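You operate a simulated robot arm through the tools that you are given. There is no shell and no other tool. Be economical: measure what you need, move in short steps, check, and stop when the job is done.

You are at the controls of a simulated two-armed robot. One attempt, no reset.

TASK
Take the little lamp apart and wipe the glue smear off its foot.
Fine: the small shade goes on the wall shelf; hold the foot down while you draw the stem and stand that on the cabinet top; the rag goes back where it lay. Set down upright: lamp stem. What is to be rubbed or washed off counts as gone when no trace of it is left.

Only the result counts: the job must be done as asked and must still hold three seconds after the hand-in. Knocking over, shifting, dropping, spilling or breaking anything else fails it.

THE ROBOT
Two 7-joint arms with two-finger parallel grippers on one trunk, on a base that drives. Base frame: it is fixed to the floor where the robot stands at the start and does not move with it; the origin is under the middle of the robot, x ahead of it, y to its left, z up; the surface under the hand at the start is at about z = 0.8. Units: m, degrees, N and s.
The left shoulder is at the start at [0.07, 0.163, 1.37], the right one opposite. With the tool pointing down near the work surface each hand reaches from about 0.1 to 0.82 m from the robot's upright axis, wherever it stands, measured 20 degrees to its own side. Places, roughly: soft brush (3x3x15 cm) [0.7, -0.4, 0.9]; top of the low cabinet [0.5, 0, 0.8]; wall shelf [0.7, 0.2, 1.4]. Payload 3.43 kg a hand.
The TCP of each hand is the grasp point between the finger pads, 0.034 m short of the fingertips. In the tool frame z runs along the fingers and y along their closing line. Largest opening 0.128 m; finger width 0.024, thickness 0.012; the body of the gripper, 0.048 by 0.13 m, starts 0.096 m behind the TCP.
Orientation is that of the tool frame in the base frame, as a unit quaternion [x, y, z, w]. With the fingers straight down and closing along the base's y, the tool's x points along the base's -x, its y along +y and its z along -z.

THE INTERFACE
- The arms move only by the tool step_arm. It takes "left_plan", "right_plan" or both (then of equal length, played together; a hand with none holds still); each is a list that holds one entry, the list of rows, each a list of 7 numbers: the shift along the base's x, y, z in m, then the turn, a rotation vector about the base's x, y, z in degrees, then the closure in counts, from 0 (fully open) to 255 (shut). In form: [[[x, y, z, rx, ry, rz, hand], ...]]. A call has 1 to 20 rows; each row is the pose to reach, as a shift and turn from the pose commanded when the call began. Rows are played at 5 a second. More than 0.05 m and 8.6 degrees between two rows, or a gripper value outside its range, and nothing of the call is played. Where a pose cannot be reached the arm comes as near as it can. A force on the tool above 50 N (or 10 N above the force at the start of the call, whichever is more), or a blocked arm, ends the call early, and 0.2 s more pass. The fingers move at their own pace (about 0.153 m/s each) and stop on an object; they squeeze with about 39 N. The grip force told is the motor's: it shows also when the fingers shut on nothing. Time passes only in rows, and 0.2 s behind the last, so rows that repeat a pose let the fingers close. The reply holds the time, the measured pose of the TCP, the force on the tool along the base axes, the opening and the grip force, in the units named above and with some noise, with the torque about the TCP (base axes, N m) and any sound that the robot's microphone picked up, and new pictures: "views" is both (left out), scene, wrist or none (wrist: the cameras of the hands that moved).
- Cameras (640 x 400 px; columns grow to the right, rows downward): "scene" is now at [0.1335, 0.0057, 1.6293]; the picture's right is [0.09, -1.00, 0.00], its down [-0.39, -0.03, -0.92] and it looks along [0.92, 0.08, -0.39] (base axes); focal length 214 px, centre (320, 200). "left" rides on the left gripper at [0.076, 0.011, -0.16] in its tool frame; the picture's right is [-0.15, 0.99, 0.00], its down [-0.88, -0.13, -0.46] and it looks along [-0.45, -0.07, 0.89] (tool axes); focal length 234 px, centre (320, 200). "right" rides on the right gripper at [0.076, -0.011, -0.16] in its tool frame; the picture's right is [0.15, 0.99, 0.00], its down [-0.88, 0.13, -0.46] and it looks along [-0.45, 0.07, 0.89] (tool axes); focal length 234 px, centre (320, 200). There is no depth. A picture from a camera that has moved, and an enlarged one, comes with that camera's place and axes in the base frame and with its lens. The place of the scene camera against the robot may be out by one fixed shift of up to 0.018 m in any direction.
- slide_trunk(by): slides the trunk up (or, below 0, down) by that many m; the arms and the scene camera ride with it, the base frame stays. It gives what a move gives, with no picture.
- steer(legs): drives the robot by 1 to 6 legs, each [ahead, left, turn to the left] in m, m and degrees, along the robot's own axes; the way and the turn of a leg run together, so that a leg with both is an arc; at most 1.5 m and 180 degrees a leg. The arms and the cameras ride along, it lands a little off, and it stops where it bumps. It gives what a move gives, and a new picture of the scene camera.
- pan_tilt(pan, tilt): turns the head with the scene camera to pan (to the left, within 86 degrees either way) and tilt (down, from -29 to 69), counted from straight ahead of the robot. It gives what a move gives, and a new picture of the scene camera.
- close_up(camera, box): a new picture of the part [left, top, right, bottom] of that camera's present view, enlarged. No time passes.
- hand_in(): hands the job in; it is judged then, once.

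Work in short steps. Places have to be worked out from the pictures, the camera data and where the tool is seen: move nearer, look again, correct. Check each grasp and each placing, and mend what went wrong. You have 120 turns and 260 pictures in all, those below and enlarged ones among them. Open the grippers and draw the arms clear of the work before you hand the job in, unless the task says otherwise; then end with one line.

The tools are called after "Call:" as a command line: name --argument value ..., lists and objects as JSON in quotes. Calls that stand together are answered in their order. step_arm: Moves the arms, as the interface text tells. Its arguments: {"type":"object","properties":{"left_plan":{"type":"array","items":{"type":"array","items":{"type":"array","items":{"type":"number"}}}},"right_plan":{"type":"array","items":{"type":"array","items":{"type":"array","items":{"type":"number"}}}},"views":{"type":"string","enum":["both","scene","wrist","none"]}},"required":[]} The other tools are called the same way: slide_trunk (by) slides the trunk up or down; steer (legs) drives the base; pan_tilt (pan, tilt) turns the head that bears the scene camera; close_up (camera, box) takes an enlarged picture of a part of a camera's view; hand_in () hands the job in.

At the start:

```text
time_s: 0.0
left_position: [0.4005, 0.1856, 1.6025]
left_tcp_rot: [0.0, 1.0, -0.001, 0.0]
left_ft_force: [0.6, 0.2, -0.3]
left_torque: [-0.03, 0.0, 0.01]
left_gripper_width: 0.1277
left_gripper_force: 0.1
right_position: [0.4101, -0.164, 1.6139]
right_tcp_rot: [-0.001, 1.0, 0.0, -0.001]
right_ft_force: [-0.9, 0.0, 0.5]
right_torque: [-0.01, -0.03, 0.0]
right_gripper_width: 0.128
right_gripper_force: 0.0
trunk travel left (down, up): [-0.85, 0.09]
robot x, y, heading: [-0.0015, 0.0007, 0.0]
head pan, tilt: [5.1, 22.9]
```

scene: 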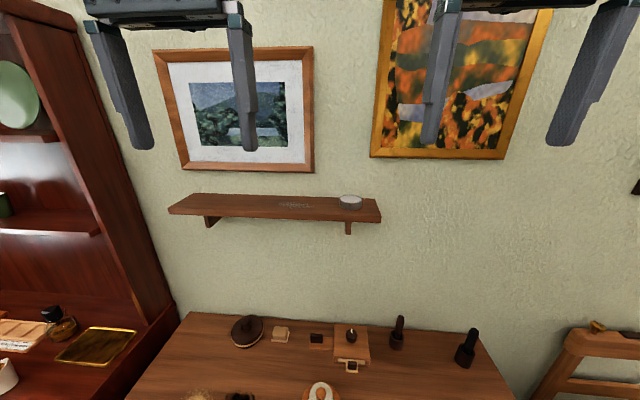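
right: 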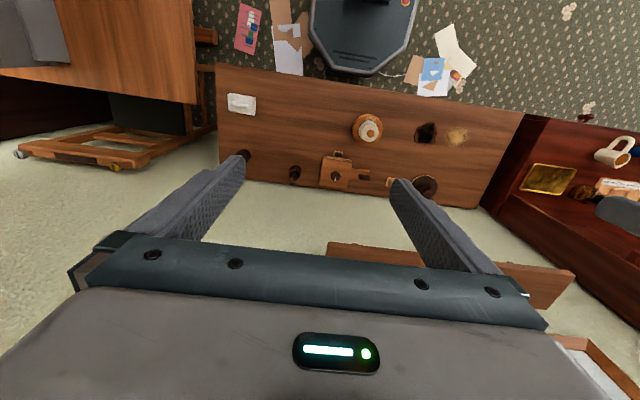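
left: 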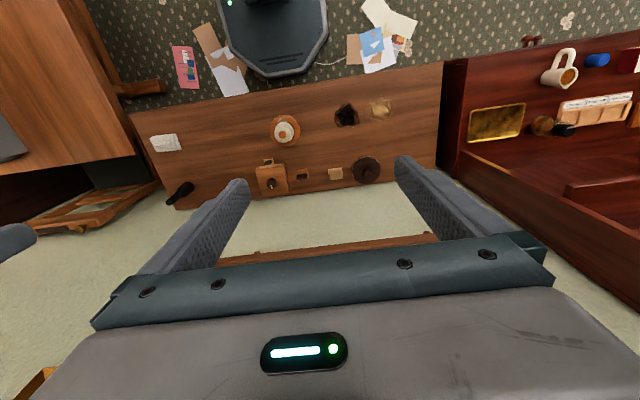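

The cabinet top is partly out of view; I tilt the head down to see it.

Call:
pan_tilt --pan 0 --tilt 50

```text
time_s: 0.9
left_position: [0.4006, 0.1843, 1.6033]
left_tcp_rot: [0.0, 1.0, 0.0, 0.0]
left_ft_force: [0.8, 0.0, 0.3]
left_torque: [0.02, 0.01, -0.01]
left_gripper_width: 0.1281
left_gripper_force: 0.0
right_position: [0.4094, -0.165, 1.6134]
right_tcp_rot: [0.001, 1.0, 0.0, 0.0]
right_ft_force: [0.2, 0.2, -0.3]
right_torque: [-0.02, -0.03, 0.0]
right_gripper_width: 0.128
right_gripper_force: 0.0
trunk travel left (down, up): [-0.85, 0.09]
robot x, y, heading: [-0.0023, 0.0026, 0.1]
head pan, tilt: [0.0, 50.0]
camera scene: at [0.1182, -0.0025, 1.5884], right [0.0, -1.0, 0.0], down [-0.77, 0.0, -0.64], along [0.64, 0.0, -0.77], focal length 214 px, centre (320, 200)
```

scene: 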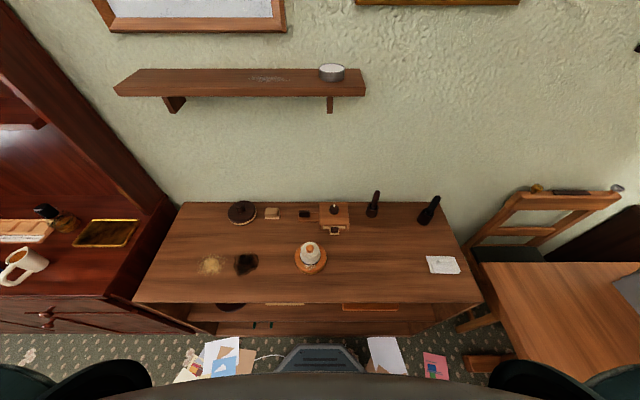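

Call:
close_up --camera "scene" --box '[180, 180, 340, 290]'

Call:
close_up --camera "scene" --box '[270, 190, 480, 290]'

Call:
close_up --camera "scene" --box '[100, 50, 390, 130]'

```text
3.64 times, centred on (260, 235) of scene
camera zoom: at [0.1182, -0.0025, 1.5884], right [0.0, -1.0, 0.0], down [-0.77, 0.0, -0.64], along [0.64, 0.0, -0.77], focal length 780 px, centre (538, 73)
```

zoom: 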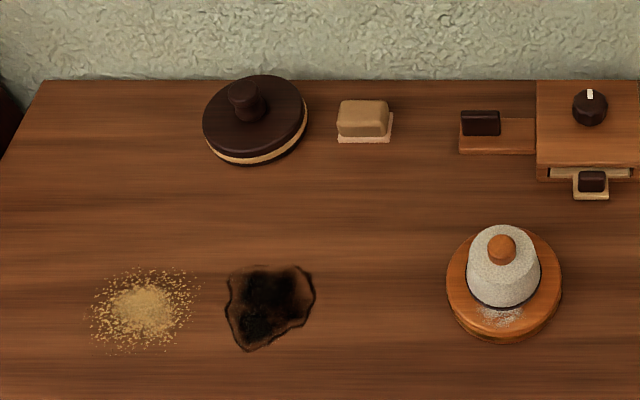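

```text
3.05 times, centred on (375, 240) of scene
camera zoom: at [0.1182, -0.0025, 1.5884], right [0.0, -1.0, 0.0], down [-0.77, 0.0, -0.64], along [0.64, 0.0, -0.77], focal length 654 px, centre (152, 78)
```

zoom: 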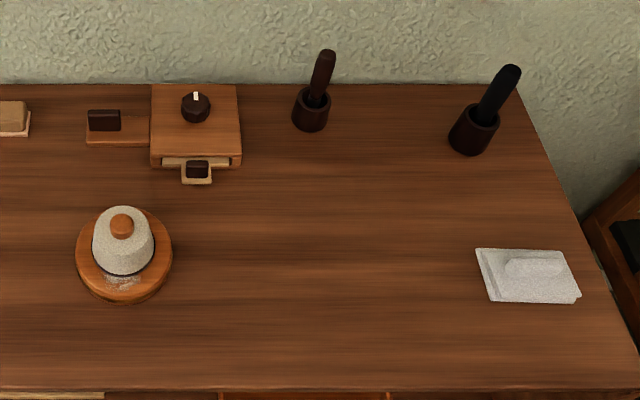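

```text
2.21 times, centred on (245, 90) of scene
camera zoom: at [0.1182, -0.0025, 1.5884], right [0.0, -1.0, 0.0], down [-0.77, 0.0, -0.64], along [0.64, 0.0, -0.77], focal length 473 px, centre (486, 443)
```

zoom: 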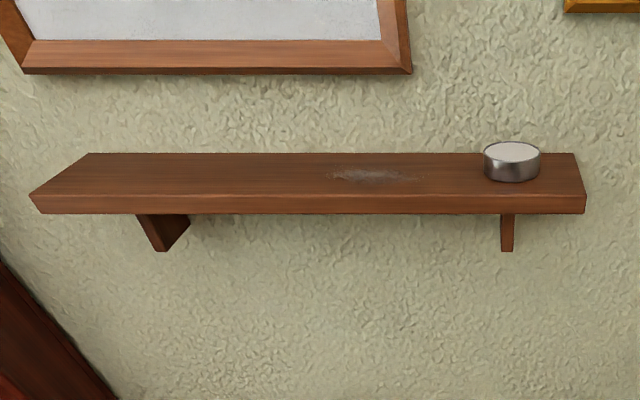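

Lamp about (0.45, 0.035), rag about (0.45, -0.47). I lower both hands to look at the lamp from nearer.

Call:
step_arm --left_plan '[[[0, 0, -0.05, 0, 0, 0, 0], [-0.01, 0.0, -0.1, 0, 0, 0, 0], [-0.02, 0.0, -0.15, 0, 0, 0, 0], [-0.03, 0, -0.2, 0, 0, 0, 0], [-0.04, 0.0, -0.25, 0, 0, 0, 0], [-0.05, 0, -0.3, 0, 0, 0, 0], [-0.06, 0, -0.35, 0, 0, 0, 0], [-0.07, -0.01, -0.39, 0, 0, 0, 0], [-0.07, -0.02, -0.43, 0, 0, 0, 0], [-0.07, -0.03, -0.47, 0, 0, 0, 0], [-0.07, -0.04, -0.51, 0, 0, 0, 0]]]' --right_plan '[[[0, 0, -0.05, 0, 0, 0, 0], [-0.0, -0.02, -0.1, 0, 0, 0, 0], [-0.01, -0.05, -0.14, 0, 0, 0, 0], [-0.02, -0.08, -0.18, 0, 0, 0, 0], [-0.03, -0.11, -0.22, 0, 0, 0, 0], [-0.04, -0.14, -0.26, 0, 0, 0, 0], [-0.04, -0.17, -0.3, 0, 0, 0, 0], [-0.04, -0.2, -0.34, 0, 0, 0, 0], [-0.04, -0.23, -0.38, 0, 0, 0, 0], [-0.04, -0.26, -0.42, 0, 0, 0, 0], [-0.04, -0.29, -0.46, 0, 0, 0, 0]]]'

```text
refused: row 2 steps farther than a row can; nothing moved
```

Steps exceed 5 cm norm; I shorten them.

Call:
step_arm --left_plan '[[[0, 0, -0.048, 0, 0, 0, 0], [-0.01, 0.0, -0.096, 0, 0, 0, 0], [-0.02, 0.0, -0.144, 0, 0, 0, 0], [-0.03, 0, -0.19, 0, 0, 0, 0], [-0.04, 0.0, -0.238, 0, 0, 0, 0], [-0.05, 0, -0.285, 0, 0, 0, 0], [-0.06, 0, -0.333, 0, 0, 0, 0], [-0.07, -0.01, -0.38, 0, 0, 0, 0], [-0.07, -0.02, -0.42, 0, 0, 0, 0], [-0.07, -0.03, -0.46, 0, 0, 0, 0], [-0.07, -0.04, -0.5, 0, 0, 0, 0]]]' --right_plan '[[[0, 0, -0.045, 0, 0, 0, 0], [-0.0, -0.02, -0.085, 0, 0, 0, 0], [-0.01, -0.045, -0.12, 0, 0, 0, 0], [-0.02, -0.07, -0.16, 0, 0, 0, 0], [-0.03, -0.095, -0.2, 0, 0, 0, 0], [-0.04, -0.12, -0.24, 0, 0, 0, 0], [-0.04, -0.15, -0.28, 0, 0, 0, 0], [-0.04, -0.18, -0.32, 0, 0, 0, 0], [-0.04, -0.21, -0.36, 0, 0, 0, 0], [-0.04, -0.24, -0.4, 0, 0, 0, 0], [-0.04, -0.27, -0.44, 0, 0, 0, 0]]]'

```text
time_s: 3.3
left_position: [0.3595, 0.132, 1.1002]
left_tcp_rot: [0.0, 1.0, 0.001, -0.001]
left_ft_force: [-0.1, -0.4, -0.4]
left_torque: [0.02, -0.02, -0.01]
left_gripper_width: 0.1279
left_gripper_force: 0.1
left hand out of reach, approached as far as the arm can: row 7, 8, 9, 10, 11
right_position: [0.3707, -0.4352, 1.1728]
right_tcp_rot: [-0.001, 1.0, 0.0, 0.0]
right_ft_force: [0.2, -0.7, -0.5]
right_torque: [0.01, 0.01, -0.01]
right_gripper_width: 0.1281
right_gripper_force: 0.1
trunk travel left (down, up): [-0.85, 0.09]
robot x, y, heading: [0.0002, -0.0014, -0.0]
head pan, tilt: [0.0, 50.0]
camera scene: at [0.1179, -0.004, 1.5885], right [0.0, -1.0, 0.0], down [-0.77, 0.0, -0.64], along [0.64, 0.0, -0.77], focal length 214 px, centre (320, 200)
camera right: at [0.2947, -0.4464, 1.3334], right [-0.15, 0.99, 0.0], down [0.88, 0.13, 0.46], along [0.45, 0.07, -0.89], focal length 234 px, centre (320, 200)
camera left: at [0.2853, 0.1426, 1.2585], right [0.15, 0.99, 0.0], down [0.88, -0.13, 0.45], along [0.45, -0.06, -0.89], focal length 234 px, centre (320, 200)
```

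scene: 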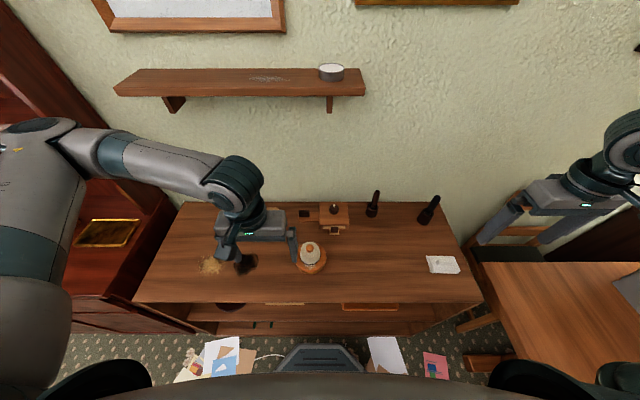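
right: 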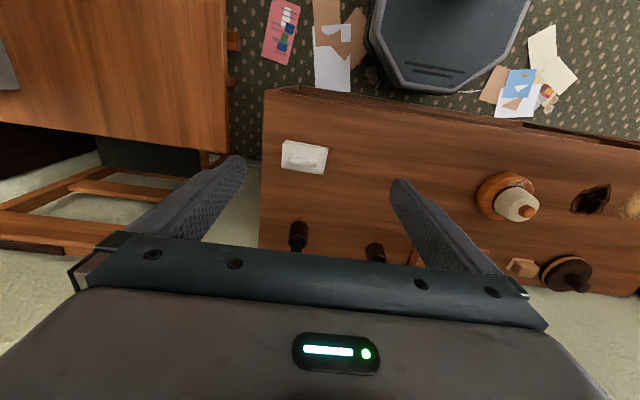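
left: 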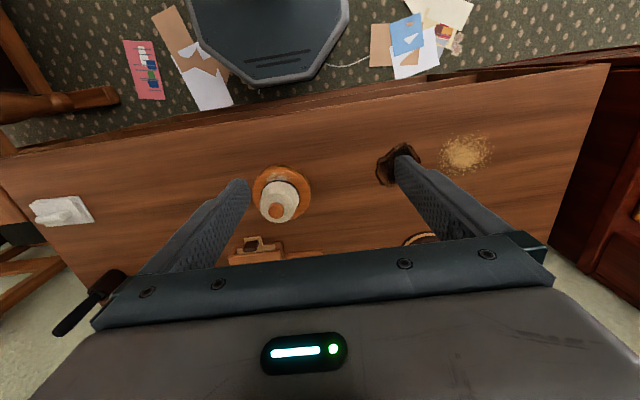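

Call:
close_up --camera "left" --box '[220, 140, 340, 240]'

Call:
close_up --camera "right" --box '[450, 150, 570, 240]'

Call:
close_up --camera "right" --box '[260, 120, 350, 190]'

```text
4.00 times, centred on (280, 190) of left
camera zoom: at [0.2853, 0.1426, 1.2585], right [0.15, 0.99, 0.0], down [0.88, -0.13, 0.45], along [0.45, -0.06, -0.89], focal length 937 px, centre (480, 240)
```

zoom: 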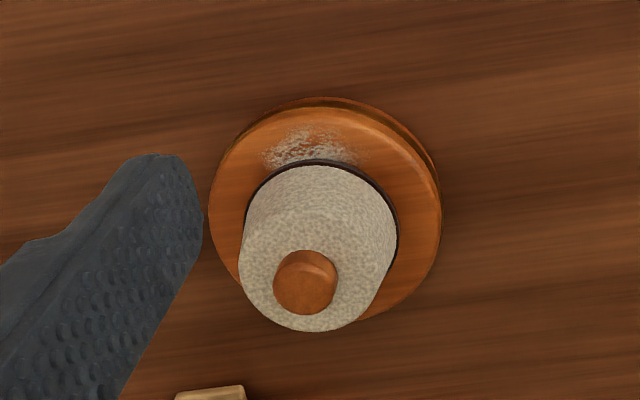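

```text
4.44 times, centred on (510, 195) of right
camera zoom: at [0.2947, -0.4464, 1.3334], right [-0.15, 0.99, 0.0], down [0.88, 0.13, 0.46], along [0.45, 0.07, -0.89], focal length 1041 px, centre (-524, 222)
```

zoom: 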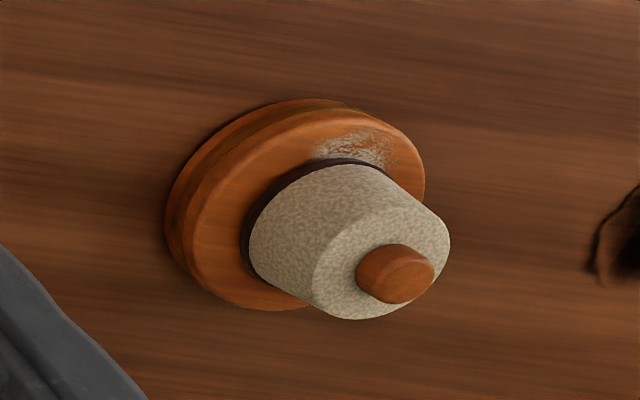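

```text
5.71 times, centred on (305, 155) of right
camera zoom: at [0.2947, -0.4464, 1.3334], right [-0.15, 0.99, 0.0], down [0.88, 0.13, 0.46], along [0.45, 0.07, -0.89], focal length 1338 px, centre (406, 457)
```

zoom: 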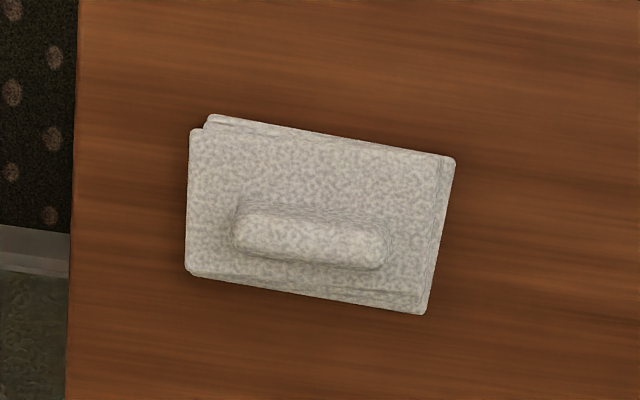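

Triangulating gives the knob top at about (0.474, 0.040, 0.896), foot about 12 cm across. I move the left hand above the lamp and back the right hand off as is.

Call:
step_arm --left_plan '[[[0.04, -0.02, 0, 0, 0, 0, 0], [0.08, -0.04, 0, 0, 0, 0, 0], [0.115, -0.07, 0, 0, 0, 0, 0], [0.115, -0.09, -0.03, 0, 0, 0, 0], [0.115, -0.09, -0.06, 0, 0, 0, 0]]]' --views "wrist"

```text
time_s: 4.5
left_position: [0.4761, 0.0456, 1.0396]
left_tcp_rot: [0.0, 1.0, 0.0, -0.001]
left_ft_force: [0.5, -0.1, -0.1]
left_torque: [-0.04, 0.02, -0.01]
left_gripper_width: 0.1279
left_gripper_force: 0.1
right_position: [0.37, -0.4321, 1.174]
right_tcp_rot: [-0.001, 1.0, 0.0, 0.0]
right_ft_force: [-0.4, -0.3, -0.4]
right_torque: [0.02, 0.02, 0.02]
right_gripper_width: 0.128
right_gripper_force: 0.1
trunk travel left (down, up): [-0.85, 0.09]
robot x, y, heading: [0.0013, -0.0007, -0.1]
head pan, tilt: [0.0, 50.0]
camera left: at [0.4006, 0.0562, 1.1985], right [0.15, 0.99, 0.0], down [0.88, -0.13, 0.46], along [0.45, -0.07, -0.89], focal length 234 px, centre (320, 200)
```

left: 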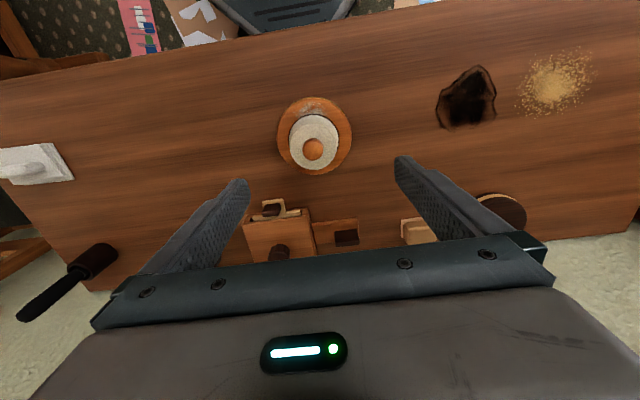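

Knob at about (0.478, 0.036). I centre and descend to just above the knob with a half-closed hand.

Call:
step_arm --left_plan '[[[0.001, -0.008, -0.03, 0, 0, 0, 100], [0.001, -0.008, -0.06, 0, 0, 0, 120], [0.001, -0.008, -0.08, 0, 0, 0, 120], [0.001, -0.008, -0.08, 0, 0, 0, 120]]]' --views "wrist"

Call:
close_up --camera "left" --box '[240, 100, 400, 200]'

```text
time_s: 5.5
left_position: [0.4776, 0.0359, 0.959]
left_tcp_rot: [0.0, 1.0, 0.0, 0.0]
left_ft_force: [0.2, -0.4, -0.5]
left_torque: [0.0, -0.01, -0.05]
left_gripper_width: 0.0676
left_gripper_force: 0.1
right_position: [0.3702, -0.4345, 1.1726]
right_tcp_rot: [0.0, 1.0, -0.001, 0.0]
right_ft_force: [0.7, 0.0, 0.0]
right_torque: [0.01, 0.0, 0.02]
right_gripper_width: 0.128
right_gripper_force: 0.2
trunk travel left (down, up): [-0.85, 0.09]
robot x, y, heading: [-0.0036, -0.0011, -0.0]
head pan, tilt: [0.0, 50.0]
camera left: at [0.4021, 0.0465, 1.1187], right [0.15, 0.99, 0.0], down [0.88, -0.13, 0.46], along [0.45, -0.07, -0.89], focal length 234 px, centre (320, 200)
```

left: 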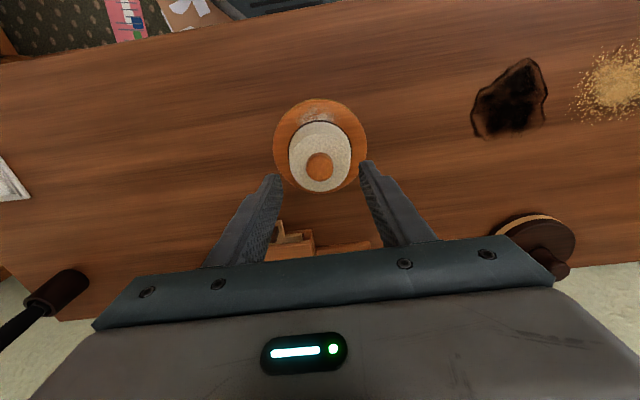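

```text
4.00 times, centred on (320, 150) of left
camera zoom: at [0.4021, 0.0465, 1.1187], right [0.15, 0.99, 0.0], down [0.88, -0.13, 0.46], along [0.45, -0.07, -0.89], focal length 937 px, centre (320, 400)
```

zoom: 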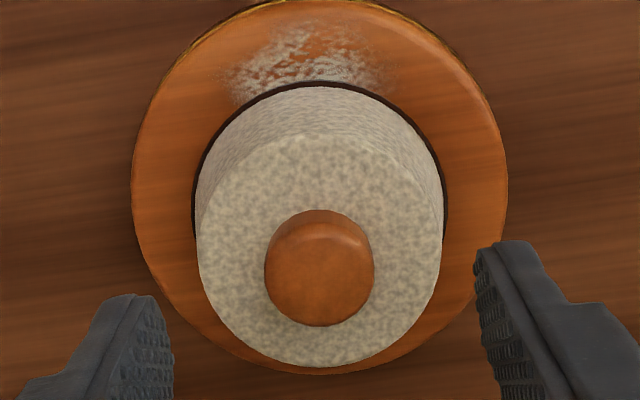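

Centred well. I go down to put the tips on the knob (TCP z ≈ 0.917) and close.

Call:
step_arm --left_plan '[[[0.001, -0.0015, -0.02, 0, 0, 0, 120], [0.001, -0.0015, -0.041, 0, 0, 0, 120], [0.001, -0.0015, -0.041, 0, 0, 0, 160], [0.001, -0.0015, -0.041, 0, 0, 0, 255], [0.001, -0.0015, -0.041, 0, 0, 0, 255], [0.001, -0.0015, -0.041, 0, 0, 0, 255]]]' --views "wrist"

Call:
close_up --camera "left" --box '[240, 100, 400, 200]'

```text
time_s: 6.9
left_position: [0.4783, 0.0348, 0.9193]
left_tcp_rot: [-0.001, 1.0, 0.0, -0.001]
left_ft_force: [1.0, 1.1, 1.2]
left_torque: [0.05, -0.04, -0.04]
left_gripper_width: 0.0261
left_gripper_force: 39.2
right_position: [0.3709, -0.4346, 1.1721]
right_tcp_rot: [0.0, 1.0, 0.0, -0.001]
right_ft_force: [-0.6, -0.9, 0.4]
right_torque: [0.01, 0.01, 0.02]
right_gripper_width: 0.128
right_gripper_force: 0.0
trunk travel left (down, up): [-0.85, 0.09]
robot x, y, heading: [0.0021, 0.0005, -0.2]
head pan, tilt: [0.0, 50.0]
camera left: at [0.4027, 0.0458, 1.0782], right [0.15, 0.99, 0.0], down [0.88, -0.13, 0.46], along [0.45, -0.07, -0.89], focal length 234 px, centre (320, 200)
```

left: 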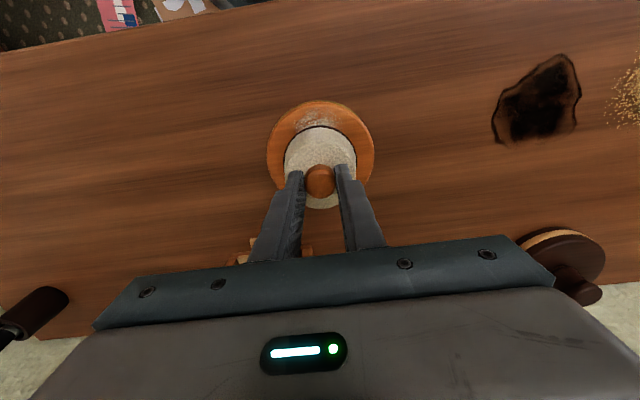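

```text
4.00 times, centred on (320, 150) of left
camera zoom: at [0.4027, 0.0458, 1.0782], right [0.15, 0.99, 0.0], down [0.88, -0.13, 0.46], along [0.45, -0.07, -0.89], focal length 937 px, centre (320, 400)
```

zoom: 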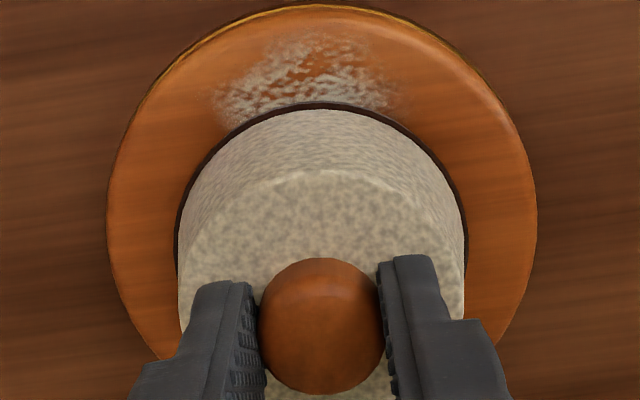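

Knob is gripped (26 mm). I lift slowly and watch whether only the shade comes.

Call:
step_arm --left_plan '[[[0, 0, 0.005, 0, 0, 0, 255], [0, 0, 0.012, 0, 0, 0, 255], [0, 0, 0.02, 0, 0, 0, 255], [0, 0, 0.03, 0, 0, 0, 255]]]' --views "both"

Call:
close_up --camera "right" --box '[440, 130, 580, 240]'

```text
time_s: 7.9
left_position: [0.4794, 0.0341, 0.9487]
left_tcp_rot: [0.0, 1.0, -0.001, 0.0]
left_ft_force: [-0.4, -0.5, -0.1]
left_torque: [0.02, 0.03, 0.02]
left_gripper_width: 0.0002
left_gripper_force: 33.1
right_position: [0.3704, -0.4345, 1.1742]
right_tcp_rot: [0.0, 1.0, 0.001, 0.0]
right_ft_force: [-0.2, 0.1, 0.3]
right_torque: [0.01, 0.05, -0.02]
right_gripper_width: 0.128
right_gripper_force: 0.1
trunk travel left (down, up): [-0.85, 0.09]
robot x, y, heading: [0.0004, 0.0003, -0.0]
head pan, tilt: [0.0, 50.0]
camera scene: at [0.118, -0.0027, 1.5884], right [0.0, -1.0, 0.0], down [-0.77, 0.0, -0.64], along [0.64, 0.0, -0.77], focal length 214 px, centre (320, 200)
camera left: at [0.4022, 0.0453, 1.1082], right [0.15, 0.99, 0.0], down [0.88, -0.13, 0.46], along [0.45, -0.07, -0.89], focal length 234 px, centre (320, 200)
```

scene: 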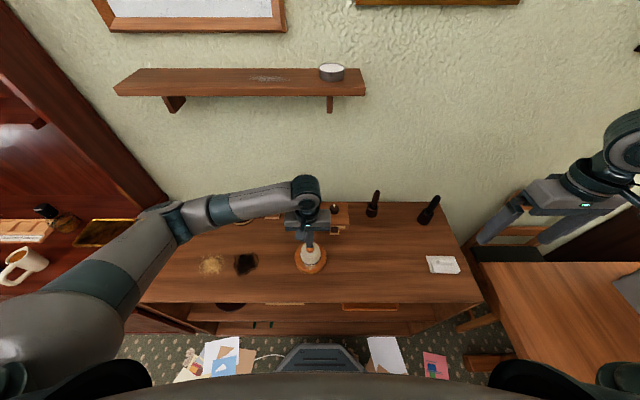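
left: 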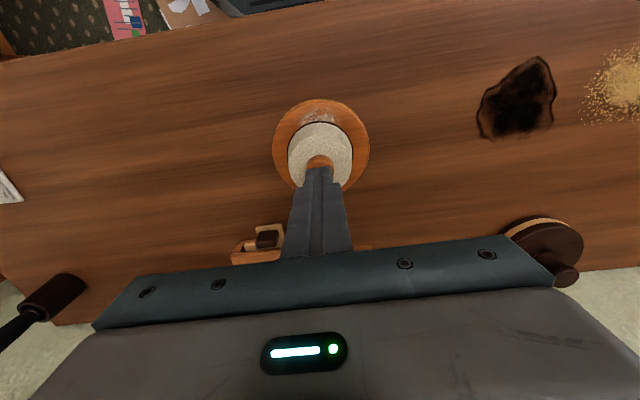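

```text
3.64 times, centred on (510, 185) of right
camera zoom: at [0.2946, -0.445, 1.3339], right [-0.15, 0.99, 0.0], down [0.88, 0.13, 0.46], along [0.45, 0.07, -0.89], focal length 852 px, centre (-371, 254)
```

zoom: 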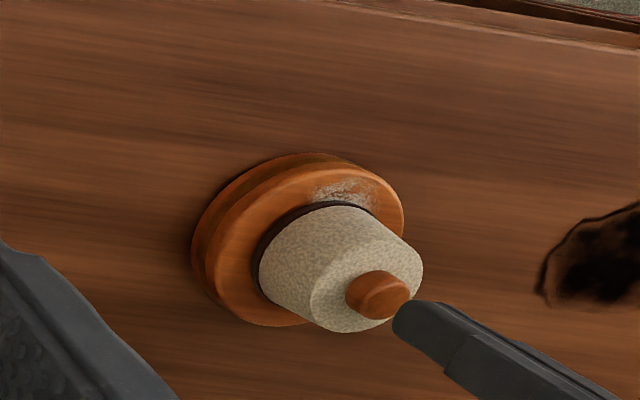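

The fingers slid off the knob: it's wood like the foot, so likely the stem's top passing through the shade. I'll grip the shade by its flanks instead: open and come down around it.

Call:
step_arm --left_plan '[[[-0.001, 0, 0.01, 0, 0, 0, 60], [-0.001, 0, 0.01, 0, 0, 0, 45], [-0.001, 0, -0.01, 0, 0, 0, 45], [-0.001, 0, -0.04, 0, 0, 0, 45], [-0.001, 0, -0.07, 0, 0, 0, 45], [-0.001, 0, -0.07, 0, 0, 0, 45]]]' --views "wrist"

Call:
close_up --camera "left" --box '[240, 90, 400, 200]'

Call:
close_up --camera "right" --box '[440, 130, 580, 240]'

```text
time_s: 9.3
left_position: [0.4765, 0.0339, 0.8795]
left_tcp_rot: [0.0, 1.0, 0.0, 0.0]
left_ft_force: [-0.7, 0.3, 0.9]
left_torque: [0.01, 0.0, -0.03]
left_gripper_width: 0.1058
left_gripper_force: 0.1
right_position: [0.3702, -0.4333, 1.1732]
right_tcp_rot: [0.0, 1.0, 0.002, 0.0]
right_ft_force: [-0.9, -0.7, 0.4]
right_torque: [0.0, -0.01, -0.02]
right_gripper_width: 0.128
right_gripper_force: 0.1
trunk travel left (down, up): [-0.85, 0.09]
robot x, y, heading: [0.0008, 0.0002, 0.0]
head pan, tilt: [0.0, 50.0]
camera left: at [0.4012, 0.0446, 1.0379], right [0.15, 0.99, 0.0], down [0.88, -0.13, 0.46], along [0.45, -0.07, -0.89], focal length 234 px, centre (320, 200)
```

left: 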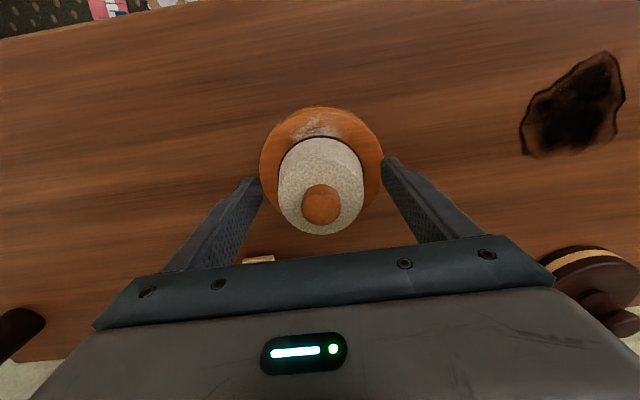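

```text
3.64 times, centred on (320, 145) of left
camera zoom: at [0.4012, 0.0446, 1.0379], right [0.15, 0.99, 0.0], down [0.88, -0.13, 0.46], along [0.45, -0.07, -0.89], focal length 852 px, centre (320, 400)
```

zoom: 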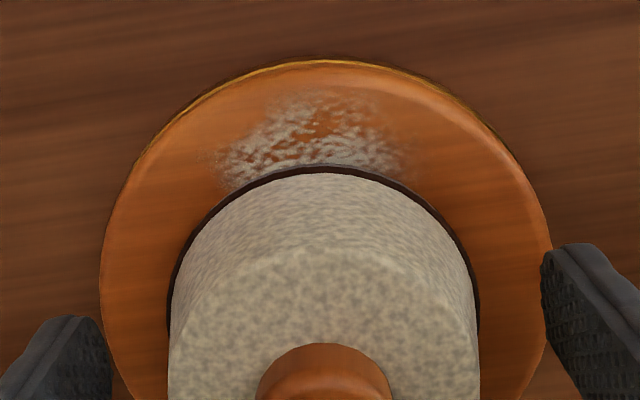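

```text
3.64 times, centred on (510, 185) of right
camera zoom: at [0.2948, -0.445, 1.3338], right [-0.15, 0.99, 0.0], down [0.88, 0.13, 0.46], along [0.45, 0.07, -0.89], focal length 852 px, centre (-371, 254)
```

zoom: 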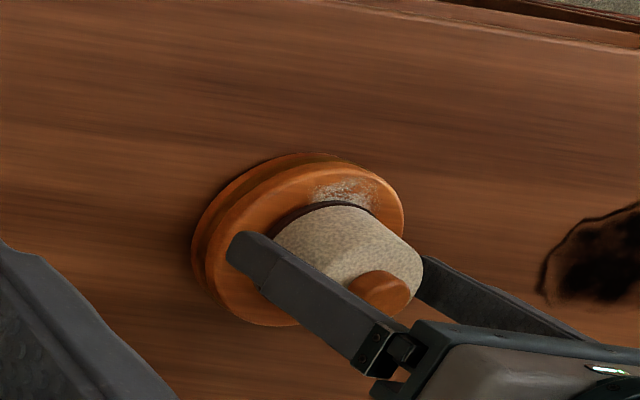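

Fingers straddle the shade just above the foot; I close and lift a little.

Call:
step_arm --left_plan '[[[0.001, 0, 0, 0, 0, 0, 120], [0.001, 0, 0, 0, 0, 0, 255], [0.001, 0, 0, 0, 0, 0, 255], [0.001, 0, 0, 0, 0, 0, 255], [0.001, 0, 0.004, 0, 0, 0, 255], [0.001, 0, 0.01, 0, 0, 0, 255], [0.001, 0, 0.02, 0, 0, 0, 255], [0.001, 0, 0.03, 0, 0, 0, 255]]]' --views "wrist"

Call:
close_up --camera "right" --box '[440, 130, 580, 240]'

```text
time_s: 11.1
left_position: [0.4785, 0.0349, 0.9094]
left_tcp_rot: [0.0, 1.0, 0.0, 0.0]
left_ft_force: [-0.3, -0.1, -0.5]
left_torque: [-0.01, 0.02, 0.01]
left_gripper_width: 0.0717
left_gripper_force: 38.8
right_position: [0.37, -0.4331, 1.1729]
right_tcp_rot: [0.0, 1.0, 0.0, 0.0]
right_ft_force: [1.1, 1.0, -0.5]
right_torque: [-0.02, 0.02, -0.03]
right_gripper_width: 0.1281
right_gripper_force: 0.0
trunk travel left (down, up): [-0.85, 0.09]
robot x, y, heading: [-0.0058, -0.0008, -0.2]
head pan, tilt: [0.0, 50.0]
camera left: at [0.4025, 0.0455, 1.068], right [0.15, 0.99, 0.0], down [0.88, -0.13, 0.46], along [0.45, -0.07, -0.89], focal length 234 px, centre (320, 200)
```

left: 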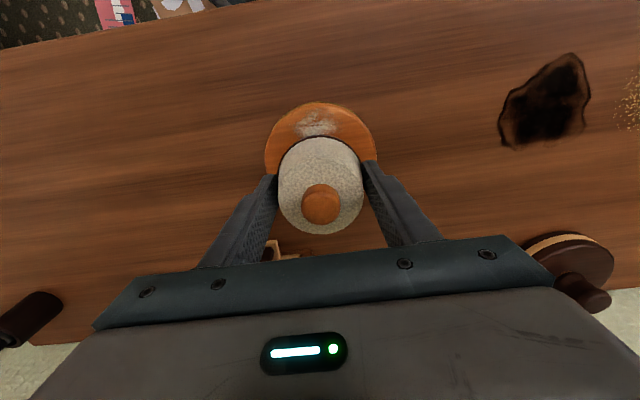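

```text
3.64 times, centred on (510, 185) of right
camera zoom: at [0.2947, -0.445, 1.3338], right [-0.15, 0.99, 0.0], down [0.88, 0.13, 0.46], along [0.45, 0.07, -0.89], focal length 852 px, centre (-371, 254)
```

zoom: 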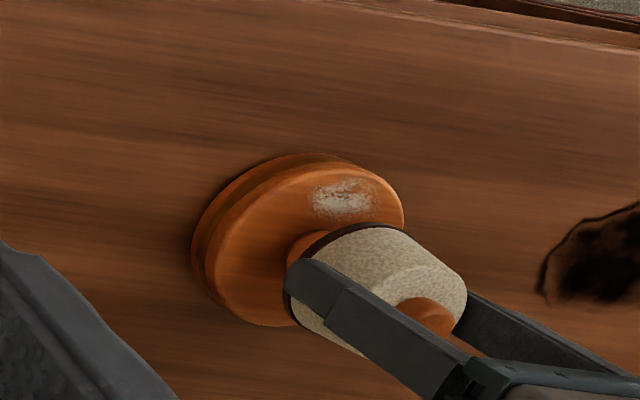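

The shade (with its knob) lifts off cleanly, stem stays. I raise it, keeping clear of the shelf.

Call:
step_arm --left_plan '[[[0, 0, 0.04, 0, 0, 0, 255], [0, 0.0, 0.085, 0, 0, 0, 255], [-0.01, 0.01, 0.13, 0, 0, 0, 255], [-0.02, 0.02, 0.175, 0, 0, 0, 255], [-0.03, 0.04, 0.215, 0, 0, 0, 255], [-0.04, 0.06, 0.255, 0, 0, 0, 255], [-0.045, 0.08, 0.295, 0, 0, 0, 255], [-0.045, 0.1, 0.335, 0, 0, 0, 255], [-0.045, 0.12, 0.375, 0, 0, 0, 255], [-0.045, 0.14, 0.415, 0, 0, 0, 255], [-0.045, 0.16, 0.455, 0, 0, 0, 255], [-0.045, 0.18, 0.495, 0, 0, 0, 255], [-0.045, 0.2, 0.535, 0, 0, 0, 255], [-0.045, 0.22, 0.575, 0, 0, 0, 255], [-0.045, 0.24, 0.615, 0, 0, 0, 255], [-0.045, 0.26, 0.655, 0, 0, 0, 255]]]' --views "both"

```text
time_s: 14.5
left_position: [0.4317, 0.2948, 1.5647]
left_tcp_rot: [0.001, 1.0, 0.0, 0.001]
left_ft_force: [0.2, 0.4, -0.2]
left_torque: [0.02, -0.07, -0.02]
left_gripper_width: 0.0721
left_gripper_force: 39.0
right_position: [0.3688, -0.4337, 1.1744]
right_tcp_rot: [0.001, 1.0, 0.001, 0.0]
right_ft_force: [-0.1, 0.0, 0.1]
right_torque: [0.0, -0.01, 0.05]
right_gripper_width: 0.1278
right_gripper_force: 0.1
trunk travel left (down, up): [-0.85, 0.09]
robot x, y, heading: [-0.0023, -0.0005, 0.0]
head pan, tilt: [0.0, 50.0]
camera scene: at [0.1154, -0.0031, 1.5885], right [0.0, -1.0, 0.0], down [-0.77, 0.0, -0.64], along [0.64, 0.0, -0.77], focal length 214 px, centre (320, 200)
camera left: at [0.3549, 0.3058, 1.724], right [0.15, 0.99, 0.0], down [0.88, -0.13, 0.46], along [0.45, -0.07, -0.89], focal length 234 px, centre (320, 200)
```

scene: 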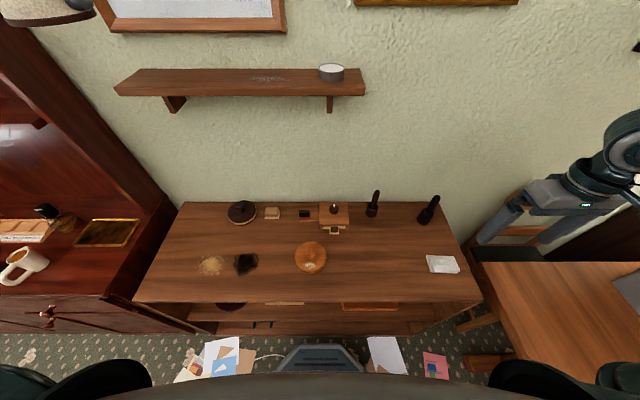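
left: 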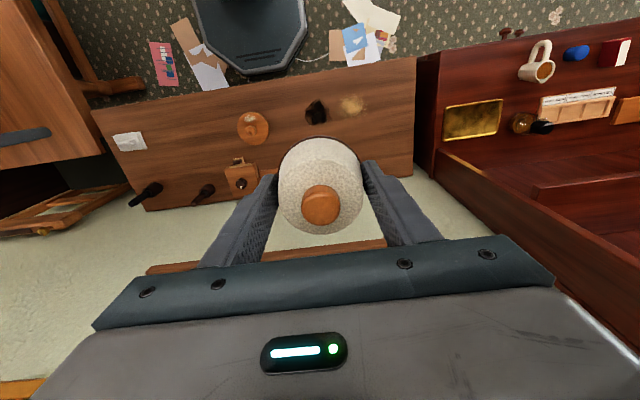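

Call:
close_up --camera "left" --box '[240, 200, 400, 280]'

Call:
close_up --camera "scene" --box '[110, 55, 250, 125]'

Call:
close_up --camera "scene" --box '[270, 220, 350, 290]'

```text
4.00 times, centred on (320, 240) of left
camera zoom: at [0.3549, 0.3058, 1.724], right [0.15, 0.99, 0.0], down [0.88, -0.13, 0.46], along [0.45, -0.07, -0.89], focal length 937 px, centre (320, 40)
```

zoom: 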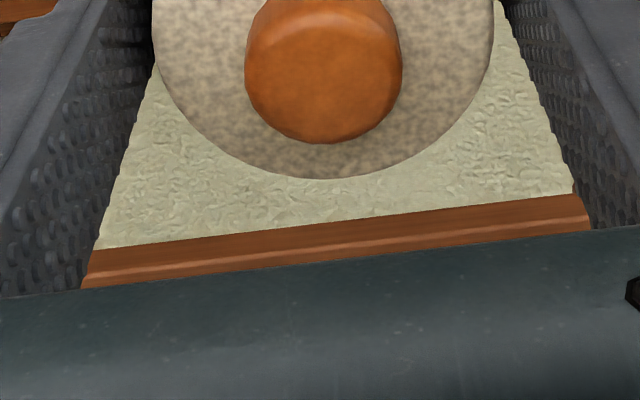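

```text
4.57 times, centred on (180, 90) of scene
camera zoom: at [0.1154, -0.0031, 1.5885], right [0.0, -1.0, 0.0], down [-0.77, 0.0, -0.64], along [0.64, 0.0, -0.77], focal length 980 px, centre (960, 703)
```

zoom: 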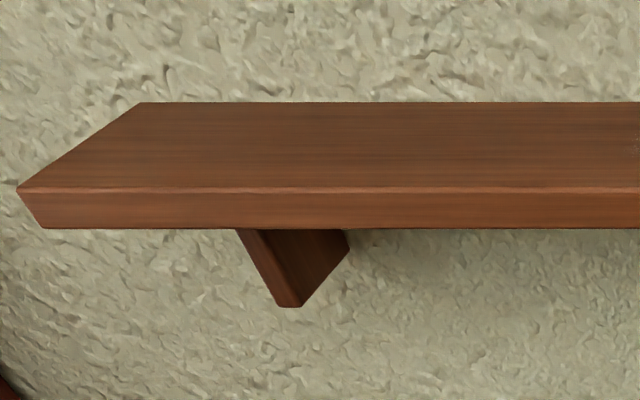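

```text
5.71 times, centred on (310, 255) of scene
camera zoom: at [0.1154, -0.0031, 1.5885], right [0.0, -1.0, 0.0], down [-0.77, 0.0, -0.64], along [0.64, 0.0, -0.77], focal length 1226 px, centre (377, -114)
```

zoom: 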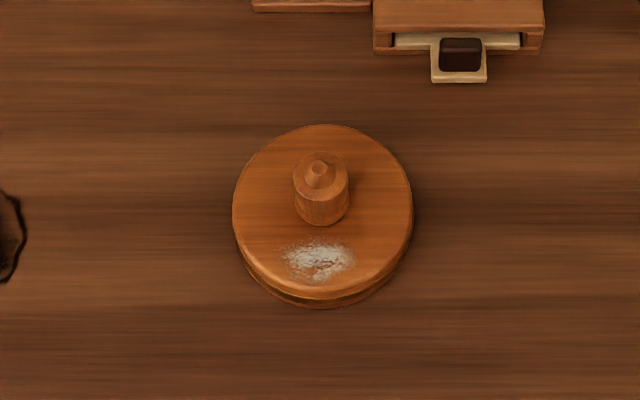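

Shelf front edge ≈ x 0.647, top ≈ z 1.37, depth ≈ 0.12; free spot at y ≈ 0.30. I advance above it at current height.

Call:
step_arm --left_plan '[[[0.045, 0, 0.0, 0, 0, 0, 255], [0.09, 0.0, 0, 0, 0, 0, 255], [0.135, 0.0, 0, 0, 0, 0, 255], [0.18, 0, 0, 0, 0, 0, 255], [0.225, 0, 0, 0, 0, 0, 255], [0.255, 0, 0, 0, 0, 0, 255], [0.275, 0, 0, 0, 0, 0, 255]]]' --views "both"

```text
time_s: 16.1
left_position: [0.7054, 0.2904, 1.5607]
left_tcp_rot: [0.002, 1.0, 0.001, 0.003]
left_ft_force: [0.1, 0.1, -1.2]
left_torque: [0.04, 0.02, 0.03]
left_gripper_width: 0.0716
left_gripper_force: 39.2
left hand out of reach, approached as far as the arm can: row 7
right_position: [0.3708, -0.4368, 1.1728]
right_tcp_rot: [0.0, 1.0, 0.001, -0.001]
right_ft_force: [0.5, -0.2, -0.5]
right_torque: [0.04, 0.0, -0.04]
right_gripper_width: 0.128
right_gripper_force: 0.0
trunk travel left (down, up): [-0.85, 0.09]
robot x, y, heading: [0.0005, -0.001, -0.0]
head pan, tilt: [0.0, 50.0]
camera scene: at [0.1195, -0.0053, 1.5882], right [0.0, -1.0, 0.0], down [-0.77, 0.0, -0.64], along [0.64, 0.0, -0.77], focal length 214 px, centre (320, 200)
camera left: at [0.6297, 0.3014, 1.7194], right [0.15, 0.99, 0.0], down [0.88, -0.13, 0.46], along [0.45, -0.07, -0.89], focal length 234 px, centre (320, 200)
```

scene: 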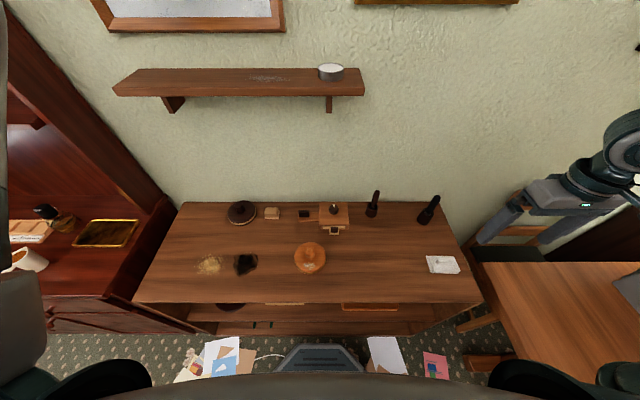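
left: 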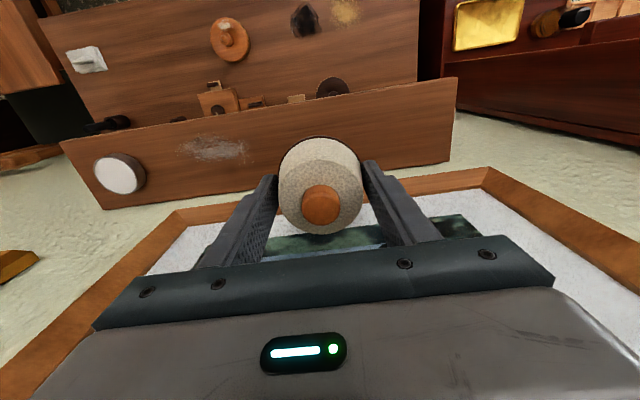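

Call:
close_up --camera "left" --box '[200, 80, 460, 230]'

```text
2.46 times, centred on (330, 155) of left
camera zoom: at [0.6297, 0.3014, 1.7194], right [0.15, 0.99, 0.0], down [0.88, -0.13, 0.46], along [0.45, -0.07, -0.89], focal length 576 px, centre (295, 311)
```

zoom: 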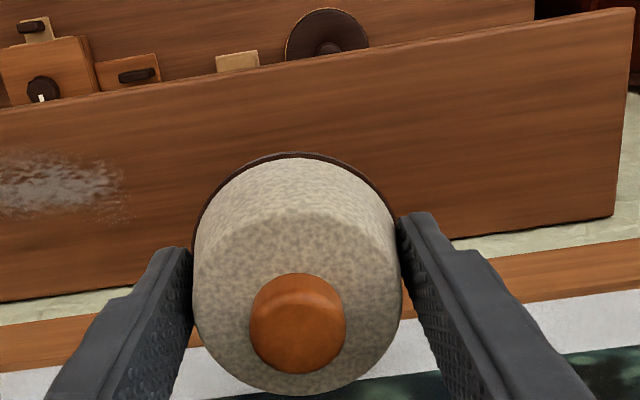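

Shelf spans x 0.654–0.769, shade well within. I lower quickly to 1.455, then look.

Call:
step_arm --left_plan '[[[0.002, 0, -0.04, 0, 0, 0, 255], [0.002, 0.0, -0.08, 0, 0, 0, 255], [0.002, 0.0, -0.105, 0, 0, 0, 255], [0.002, 0, -0.12, 0, 0, 0, 255], [0.002, 0, -0.12, 0, 0, 0, 255]]]' --views "both"

Call:
close_up --camera "left" --box '[200, 80, 460, 230]'

```text
time_s: 17.3
left_position: [0.7069, 0.2955, 1.4408]
left_tcp_rot: [0.0, 1.0, 0.0, 0.0]
left_ft_force: [-0.2, -0.1, -0.4]
left_torque: [0.0, 0.03, 0.0]
left_gripper_width: 0.0715
left_gripper_force: 39.1
right_position: [0.3708, -0.4338, 1.1732]
right_tcp_rot: [0.0, 1.0, -0.001, -0.001]
right_ft_force: [-0.8, -0.4, 0.5]
right_torque: [-0.02, 0.0, 0.0]
right_gripper_width: 0.1282
right_gripper_force: 0.1
trunk travel left (down, up): [-0.85, 0.09]
robot x, y, heading: [0.0011, -0.0015, -0.1]
head pan, tilt: [0.0, 50.0]
camera scene: at [0.1187, -0.0025, 1.5883], right [0.0, -1.0, 0.0], down [-0.77, 0.0, -0.64], along [0.64, 0.0, -0.77], focal length 214 px, centre (320, 200)
camera left: at [0.6314, 0.3055, 1.5999], right [0.15, 0.99, 0.0], down [0.88, -0.13, 0.46], along [0.45, -0.07, -0.89], focal length 234 px, centre (320, 200)
```

scene: 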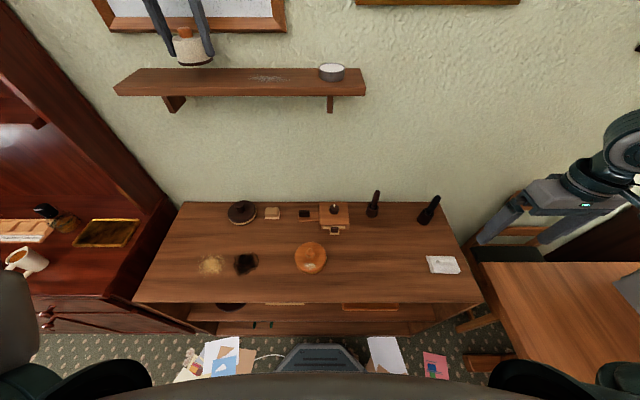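
left: 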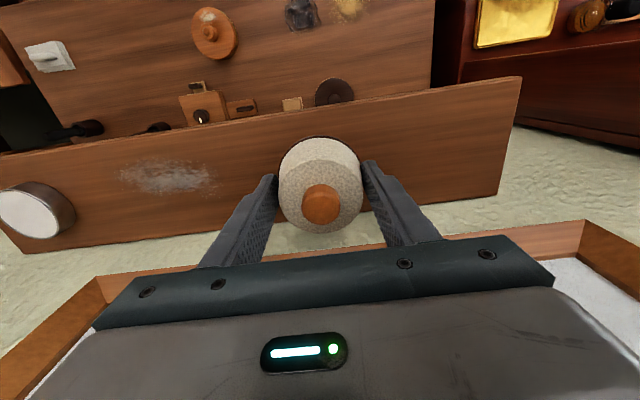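

```text
2.46 times, centred on (330, 155) of left
camera zoom: at [0.6314, 0.3055, 1.5999], right [0.15, 0.99, 0.0], down [0.88, -0.13, 0.46], along [0.45, -0.07, -0.89], focal length 576 px, centre (295, 311)
```

zoom: 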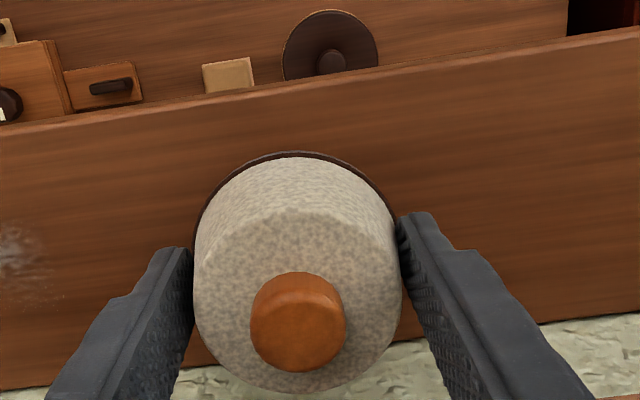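

Clear of surroundings. I descend in small steps reading the force.

Call:
step_arm --left_plan '[[[0, 0, -0.006, 0, 0, 0, 255], [0, 0.0, -0.011, 0, 0, 0, 255], [0, 0.0, -0.015, 0, 0, 0, 255]]]' --views "none"

Call:
close_up --camera "scene" --box '[150, 30, 240, 110]'

```text
time_s: 18.1
left_position: [0.7068, 0.2931, 1.4257]
left_tcp_rot: [0.001, 1.0, 0.0, 0.0]
left_ft_force: [-0.2, 0.4, -0.7]
left_torque: [0.01, 0.03, -0.01]
left_gripper_width: 0.0713
left_gripper_force: 39.0
right_position: [0.37, -0.4348, 1.1734]
right_tcp_rot: [0.0, 1.0, 0.0, 0.0]
right_ft_force: [0.0, -0.4, -0.8]
right_torque: [0.02, 0.0, 0.01]
right_gripper_width: 0.128
right_gripper_force: 0.2
trunk travel left (down, up): [-0.85, 0.09]
robot x, y, heading: [-0.0023, 0.0014, 0.2]
head pan, tilt: [0.0, 50.0]
```

```text
5.00 times, centred on (195, 70) of scene
camera zoom: at [0.1184, -0.0029, 1.5884], right [0.0, -1.0, 0.0], down [-0.77, 0.0, -0.64], along [0.64, 0.0, -0.77], focal length 1072 px, centre (945, 850)
```

zoom: 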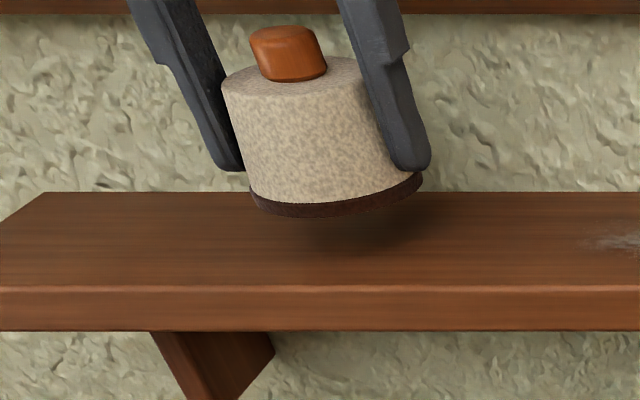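

Still about 2 cm above. Continue down gently.

Call:
step_arm --left_plan '[[[0, 0, -0.005, 0, 0, 0, 255], [0, 0.0, -0.01, 0, 0, 0, 255], [0, 0.0, -0.015, 0, 0, 0, 255]]]' --views "none"

Call:
close_up --camera "scene" --box '[150, 30, 240, 110]'

```text
time_s: 18.9
left_position: [0.7066, 0.2947, 1.4108]
left_tcp_rot: [-0.001, 1.0, 0.0, 0.0]
left_ft_force: [1.2, 0.6, -0.9]
left_torque: [0.02, 0.0, 0.0]
left_gripper_width: 0.0718
left_gripper_force: 38.8
right_position: [0.3709, -0.4347, 1.1744]
right_tcp_rot: [0.0, 1.0, 0.0, 0.0]
right_ft_force: [0.1, -0.5, 0.0]
right_torque: [0.0, 0.02, 0.05]
right_gripper_width: 0.1279
right_gripper_force: 0.1
trunk travel left (down, up): [-0.85, 0.09]
robot x, y, heading: [-0.0015, 0.0035, -0.1]
head pan, tilt: [0.0, 50.0]
```

```text
5.00 times, centred on (195, 70) of scene
camera zoom: at [0.1184, -0.0024, 1.5884], right [0.0, -1.0, 0.0], down [-0.77, 0.0, -0.64], along [0.64, 0.0, -0.77], focal length 1072 px, centre (945, 850)
```

zoom: 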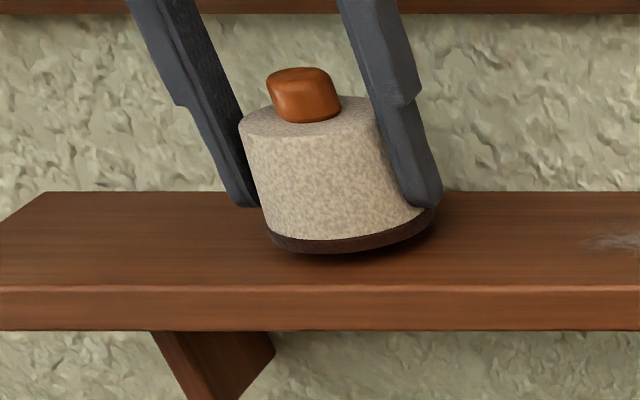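

Call:
step_arm --left_plan '[[[0, 0, -0.002, 0, 0, 0, 255], [0, 0.0, -0.004, 0, 0, 0, 255], [0, 0.0, -0.006, 0, 0, 0, 255]]]' --views "none"

Call:
close_up --camera "scene" --box '[150, 30, 240, 110]'

```text
time_s: 19.7
left_position: [0.7056, 0.2949, 1.405]
left_tcp_rot: [0.001, 1.0, 0.0, 0.0]
left_ft_force: [-0.8, -0.2, 0.3]
left_torque: [0.01, -0.01, -0.03]
left_gripper_width: 0.0713
left_gripper_force: 39.2
right_position: [0.3713, -0.434, 1.173]
right_tcp_rot: [0.0, 1.0, 0.0, 0.0]
right_ft_force: [-0.6, -0.2, -0.6]
right_torque: [0.01, -0.02, -0.02]
right_gripper_width: 0.128
right_gripper_force: 0.0
trunk travel left (down, up): [-0.85, 0.09]
robot x, y, heading: [-0.0016, -0.0013, 0.5]
head pan, tilt: [0.0, 50.0]
```

```text
5.00 times, centred on (195, 70) of scene
camera zoom: at [0.1183, -0.0025, 1.5884], right [0.0, -1.0, 0.0], down [-0.77, 0.0, -0.64], along [0.64, 0.0, -0.77], focal length 1072 px, centre (945, 850)
```

zoom: 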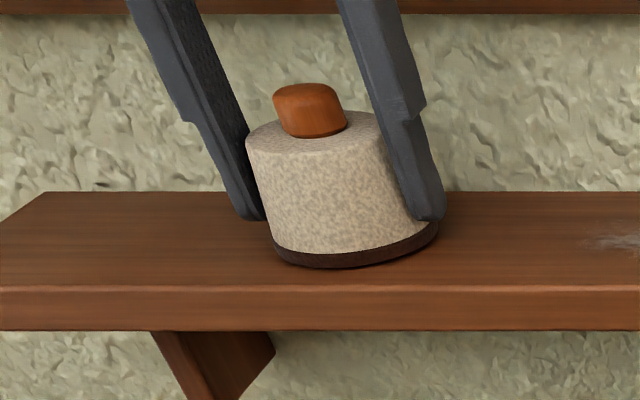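

Call:
step_arm --left_plan '[[[0, 0, -0.001, 0, 0, 0, 255], [0, 0.0, -0.002, 0, 0, 0, 255], [0, 0.0, -0.003, 0, 0, 0, 255]]]' --views "none"

```text
time_s: 20.5
left_position: [0.7064, 0.2953, 1.4024]
left_tcp_rot: [0.0, 1.0, 0.001, 0.002]
left_ft_force: [6.4, 2.1, 14.1]
left_torque: [0.46, -0.69, -0.1]
left_gripper_width: 0.0713
left_gripper_force: 39.2
right_position: [0.3695, -0.4333, 1.1739]
right_tcp_rot: [0.001, 1.0, 0.0, 0.001]
right_ft_force: [0.7, -0.4, 0.5]
right_torque: [0.01, -0.02, -0.01]
right_gripper_width: 0.1281
right_gripper_force: 0.2
trunk travel left (down, up): [-0.85, 0.09]
robot x, y, heading: [0.0012, 0.0009, -0.2]
head pan, tilt: [0.0, 50.0]
```

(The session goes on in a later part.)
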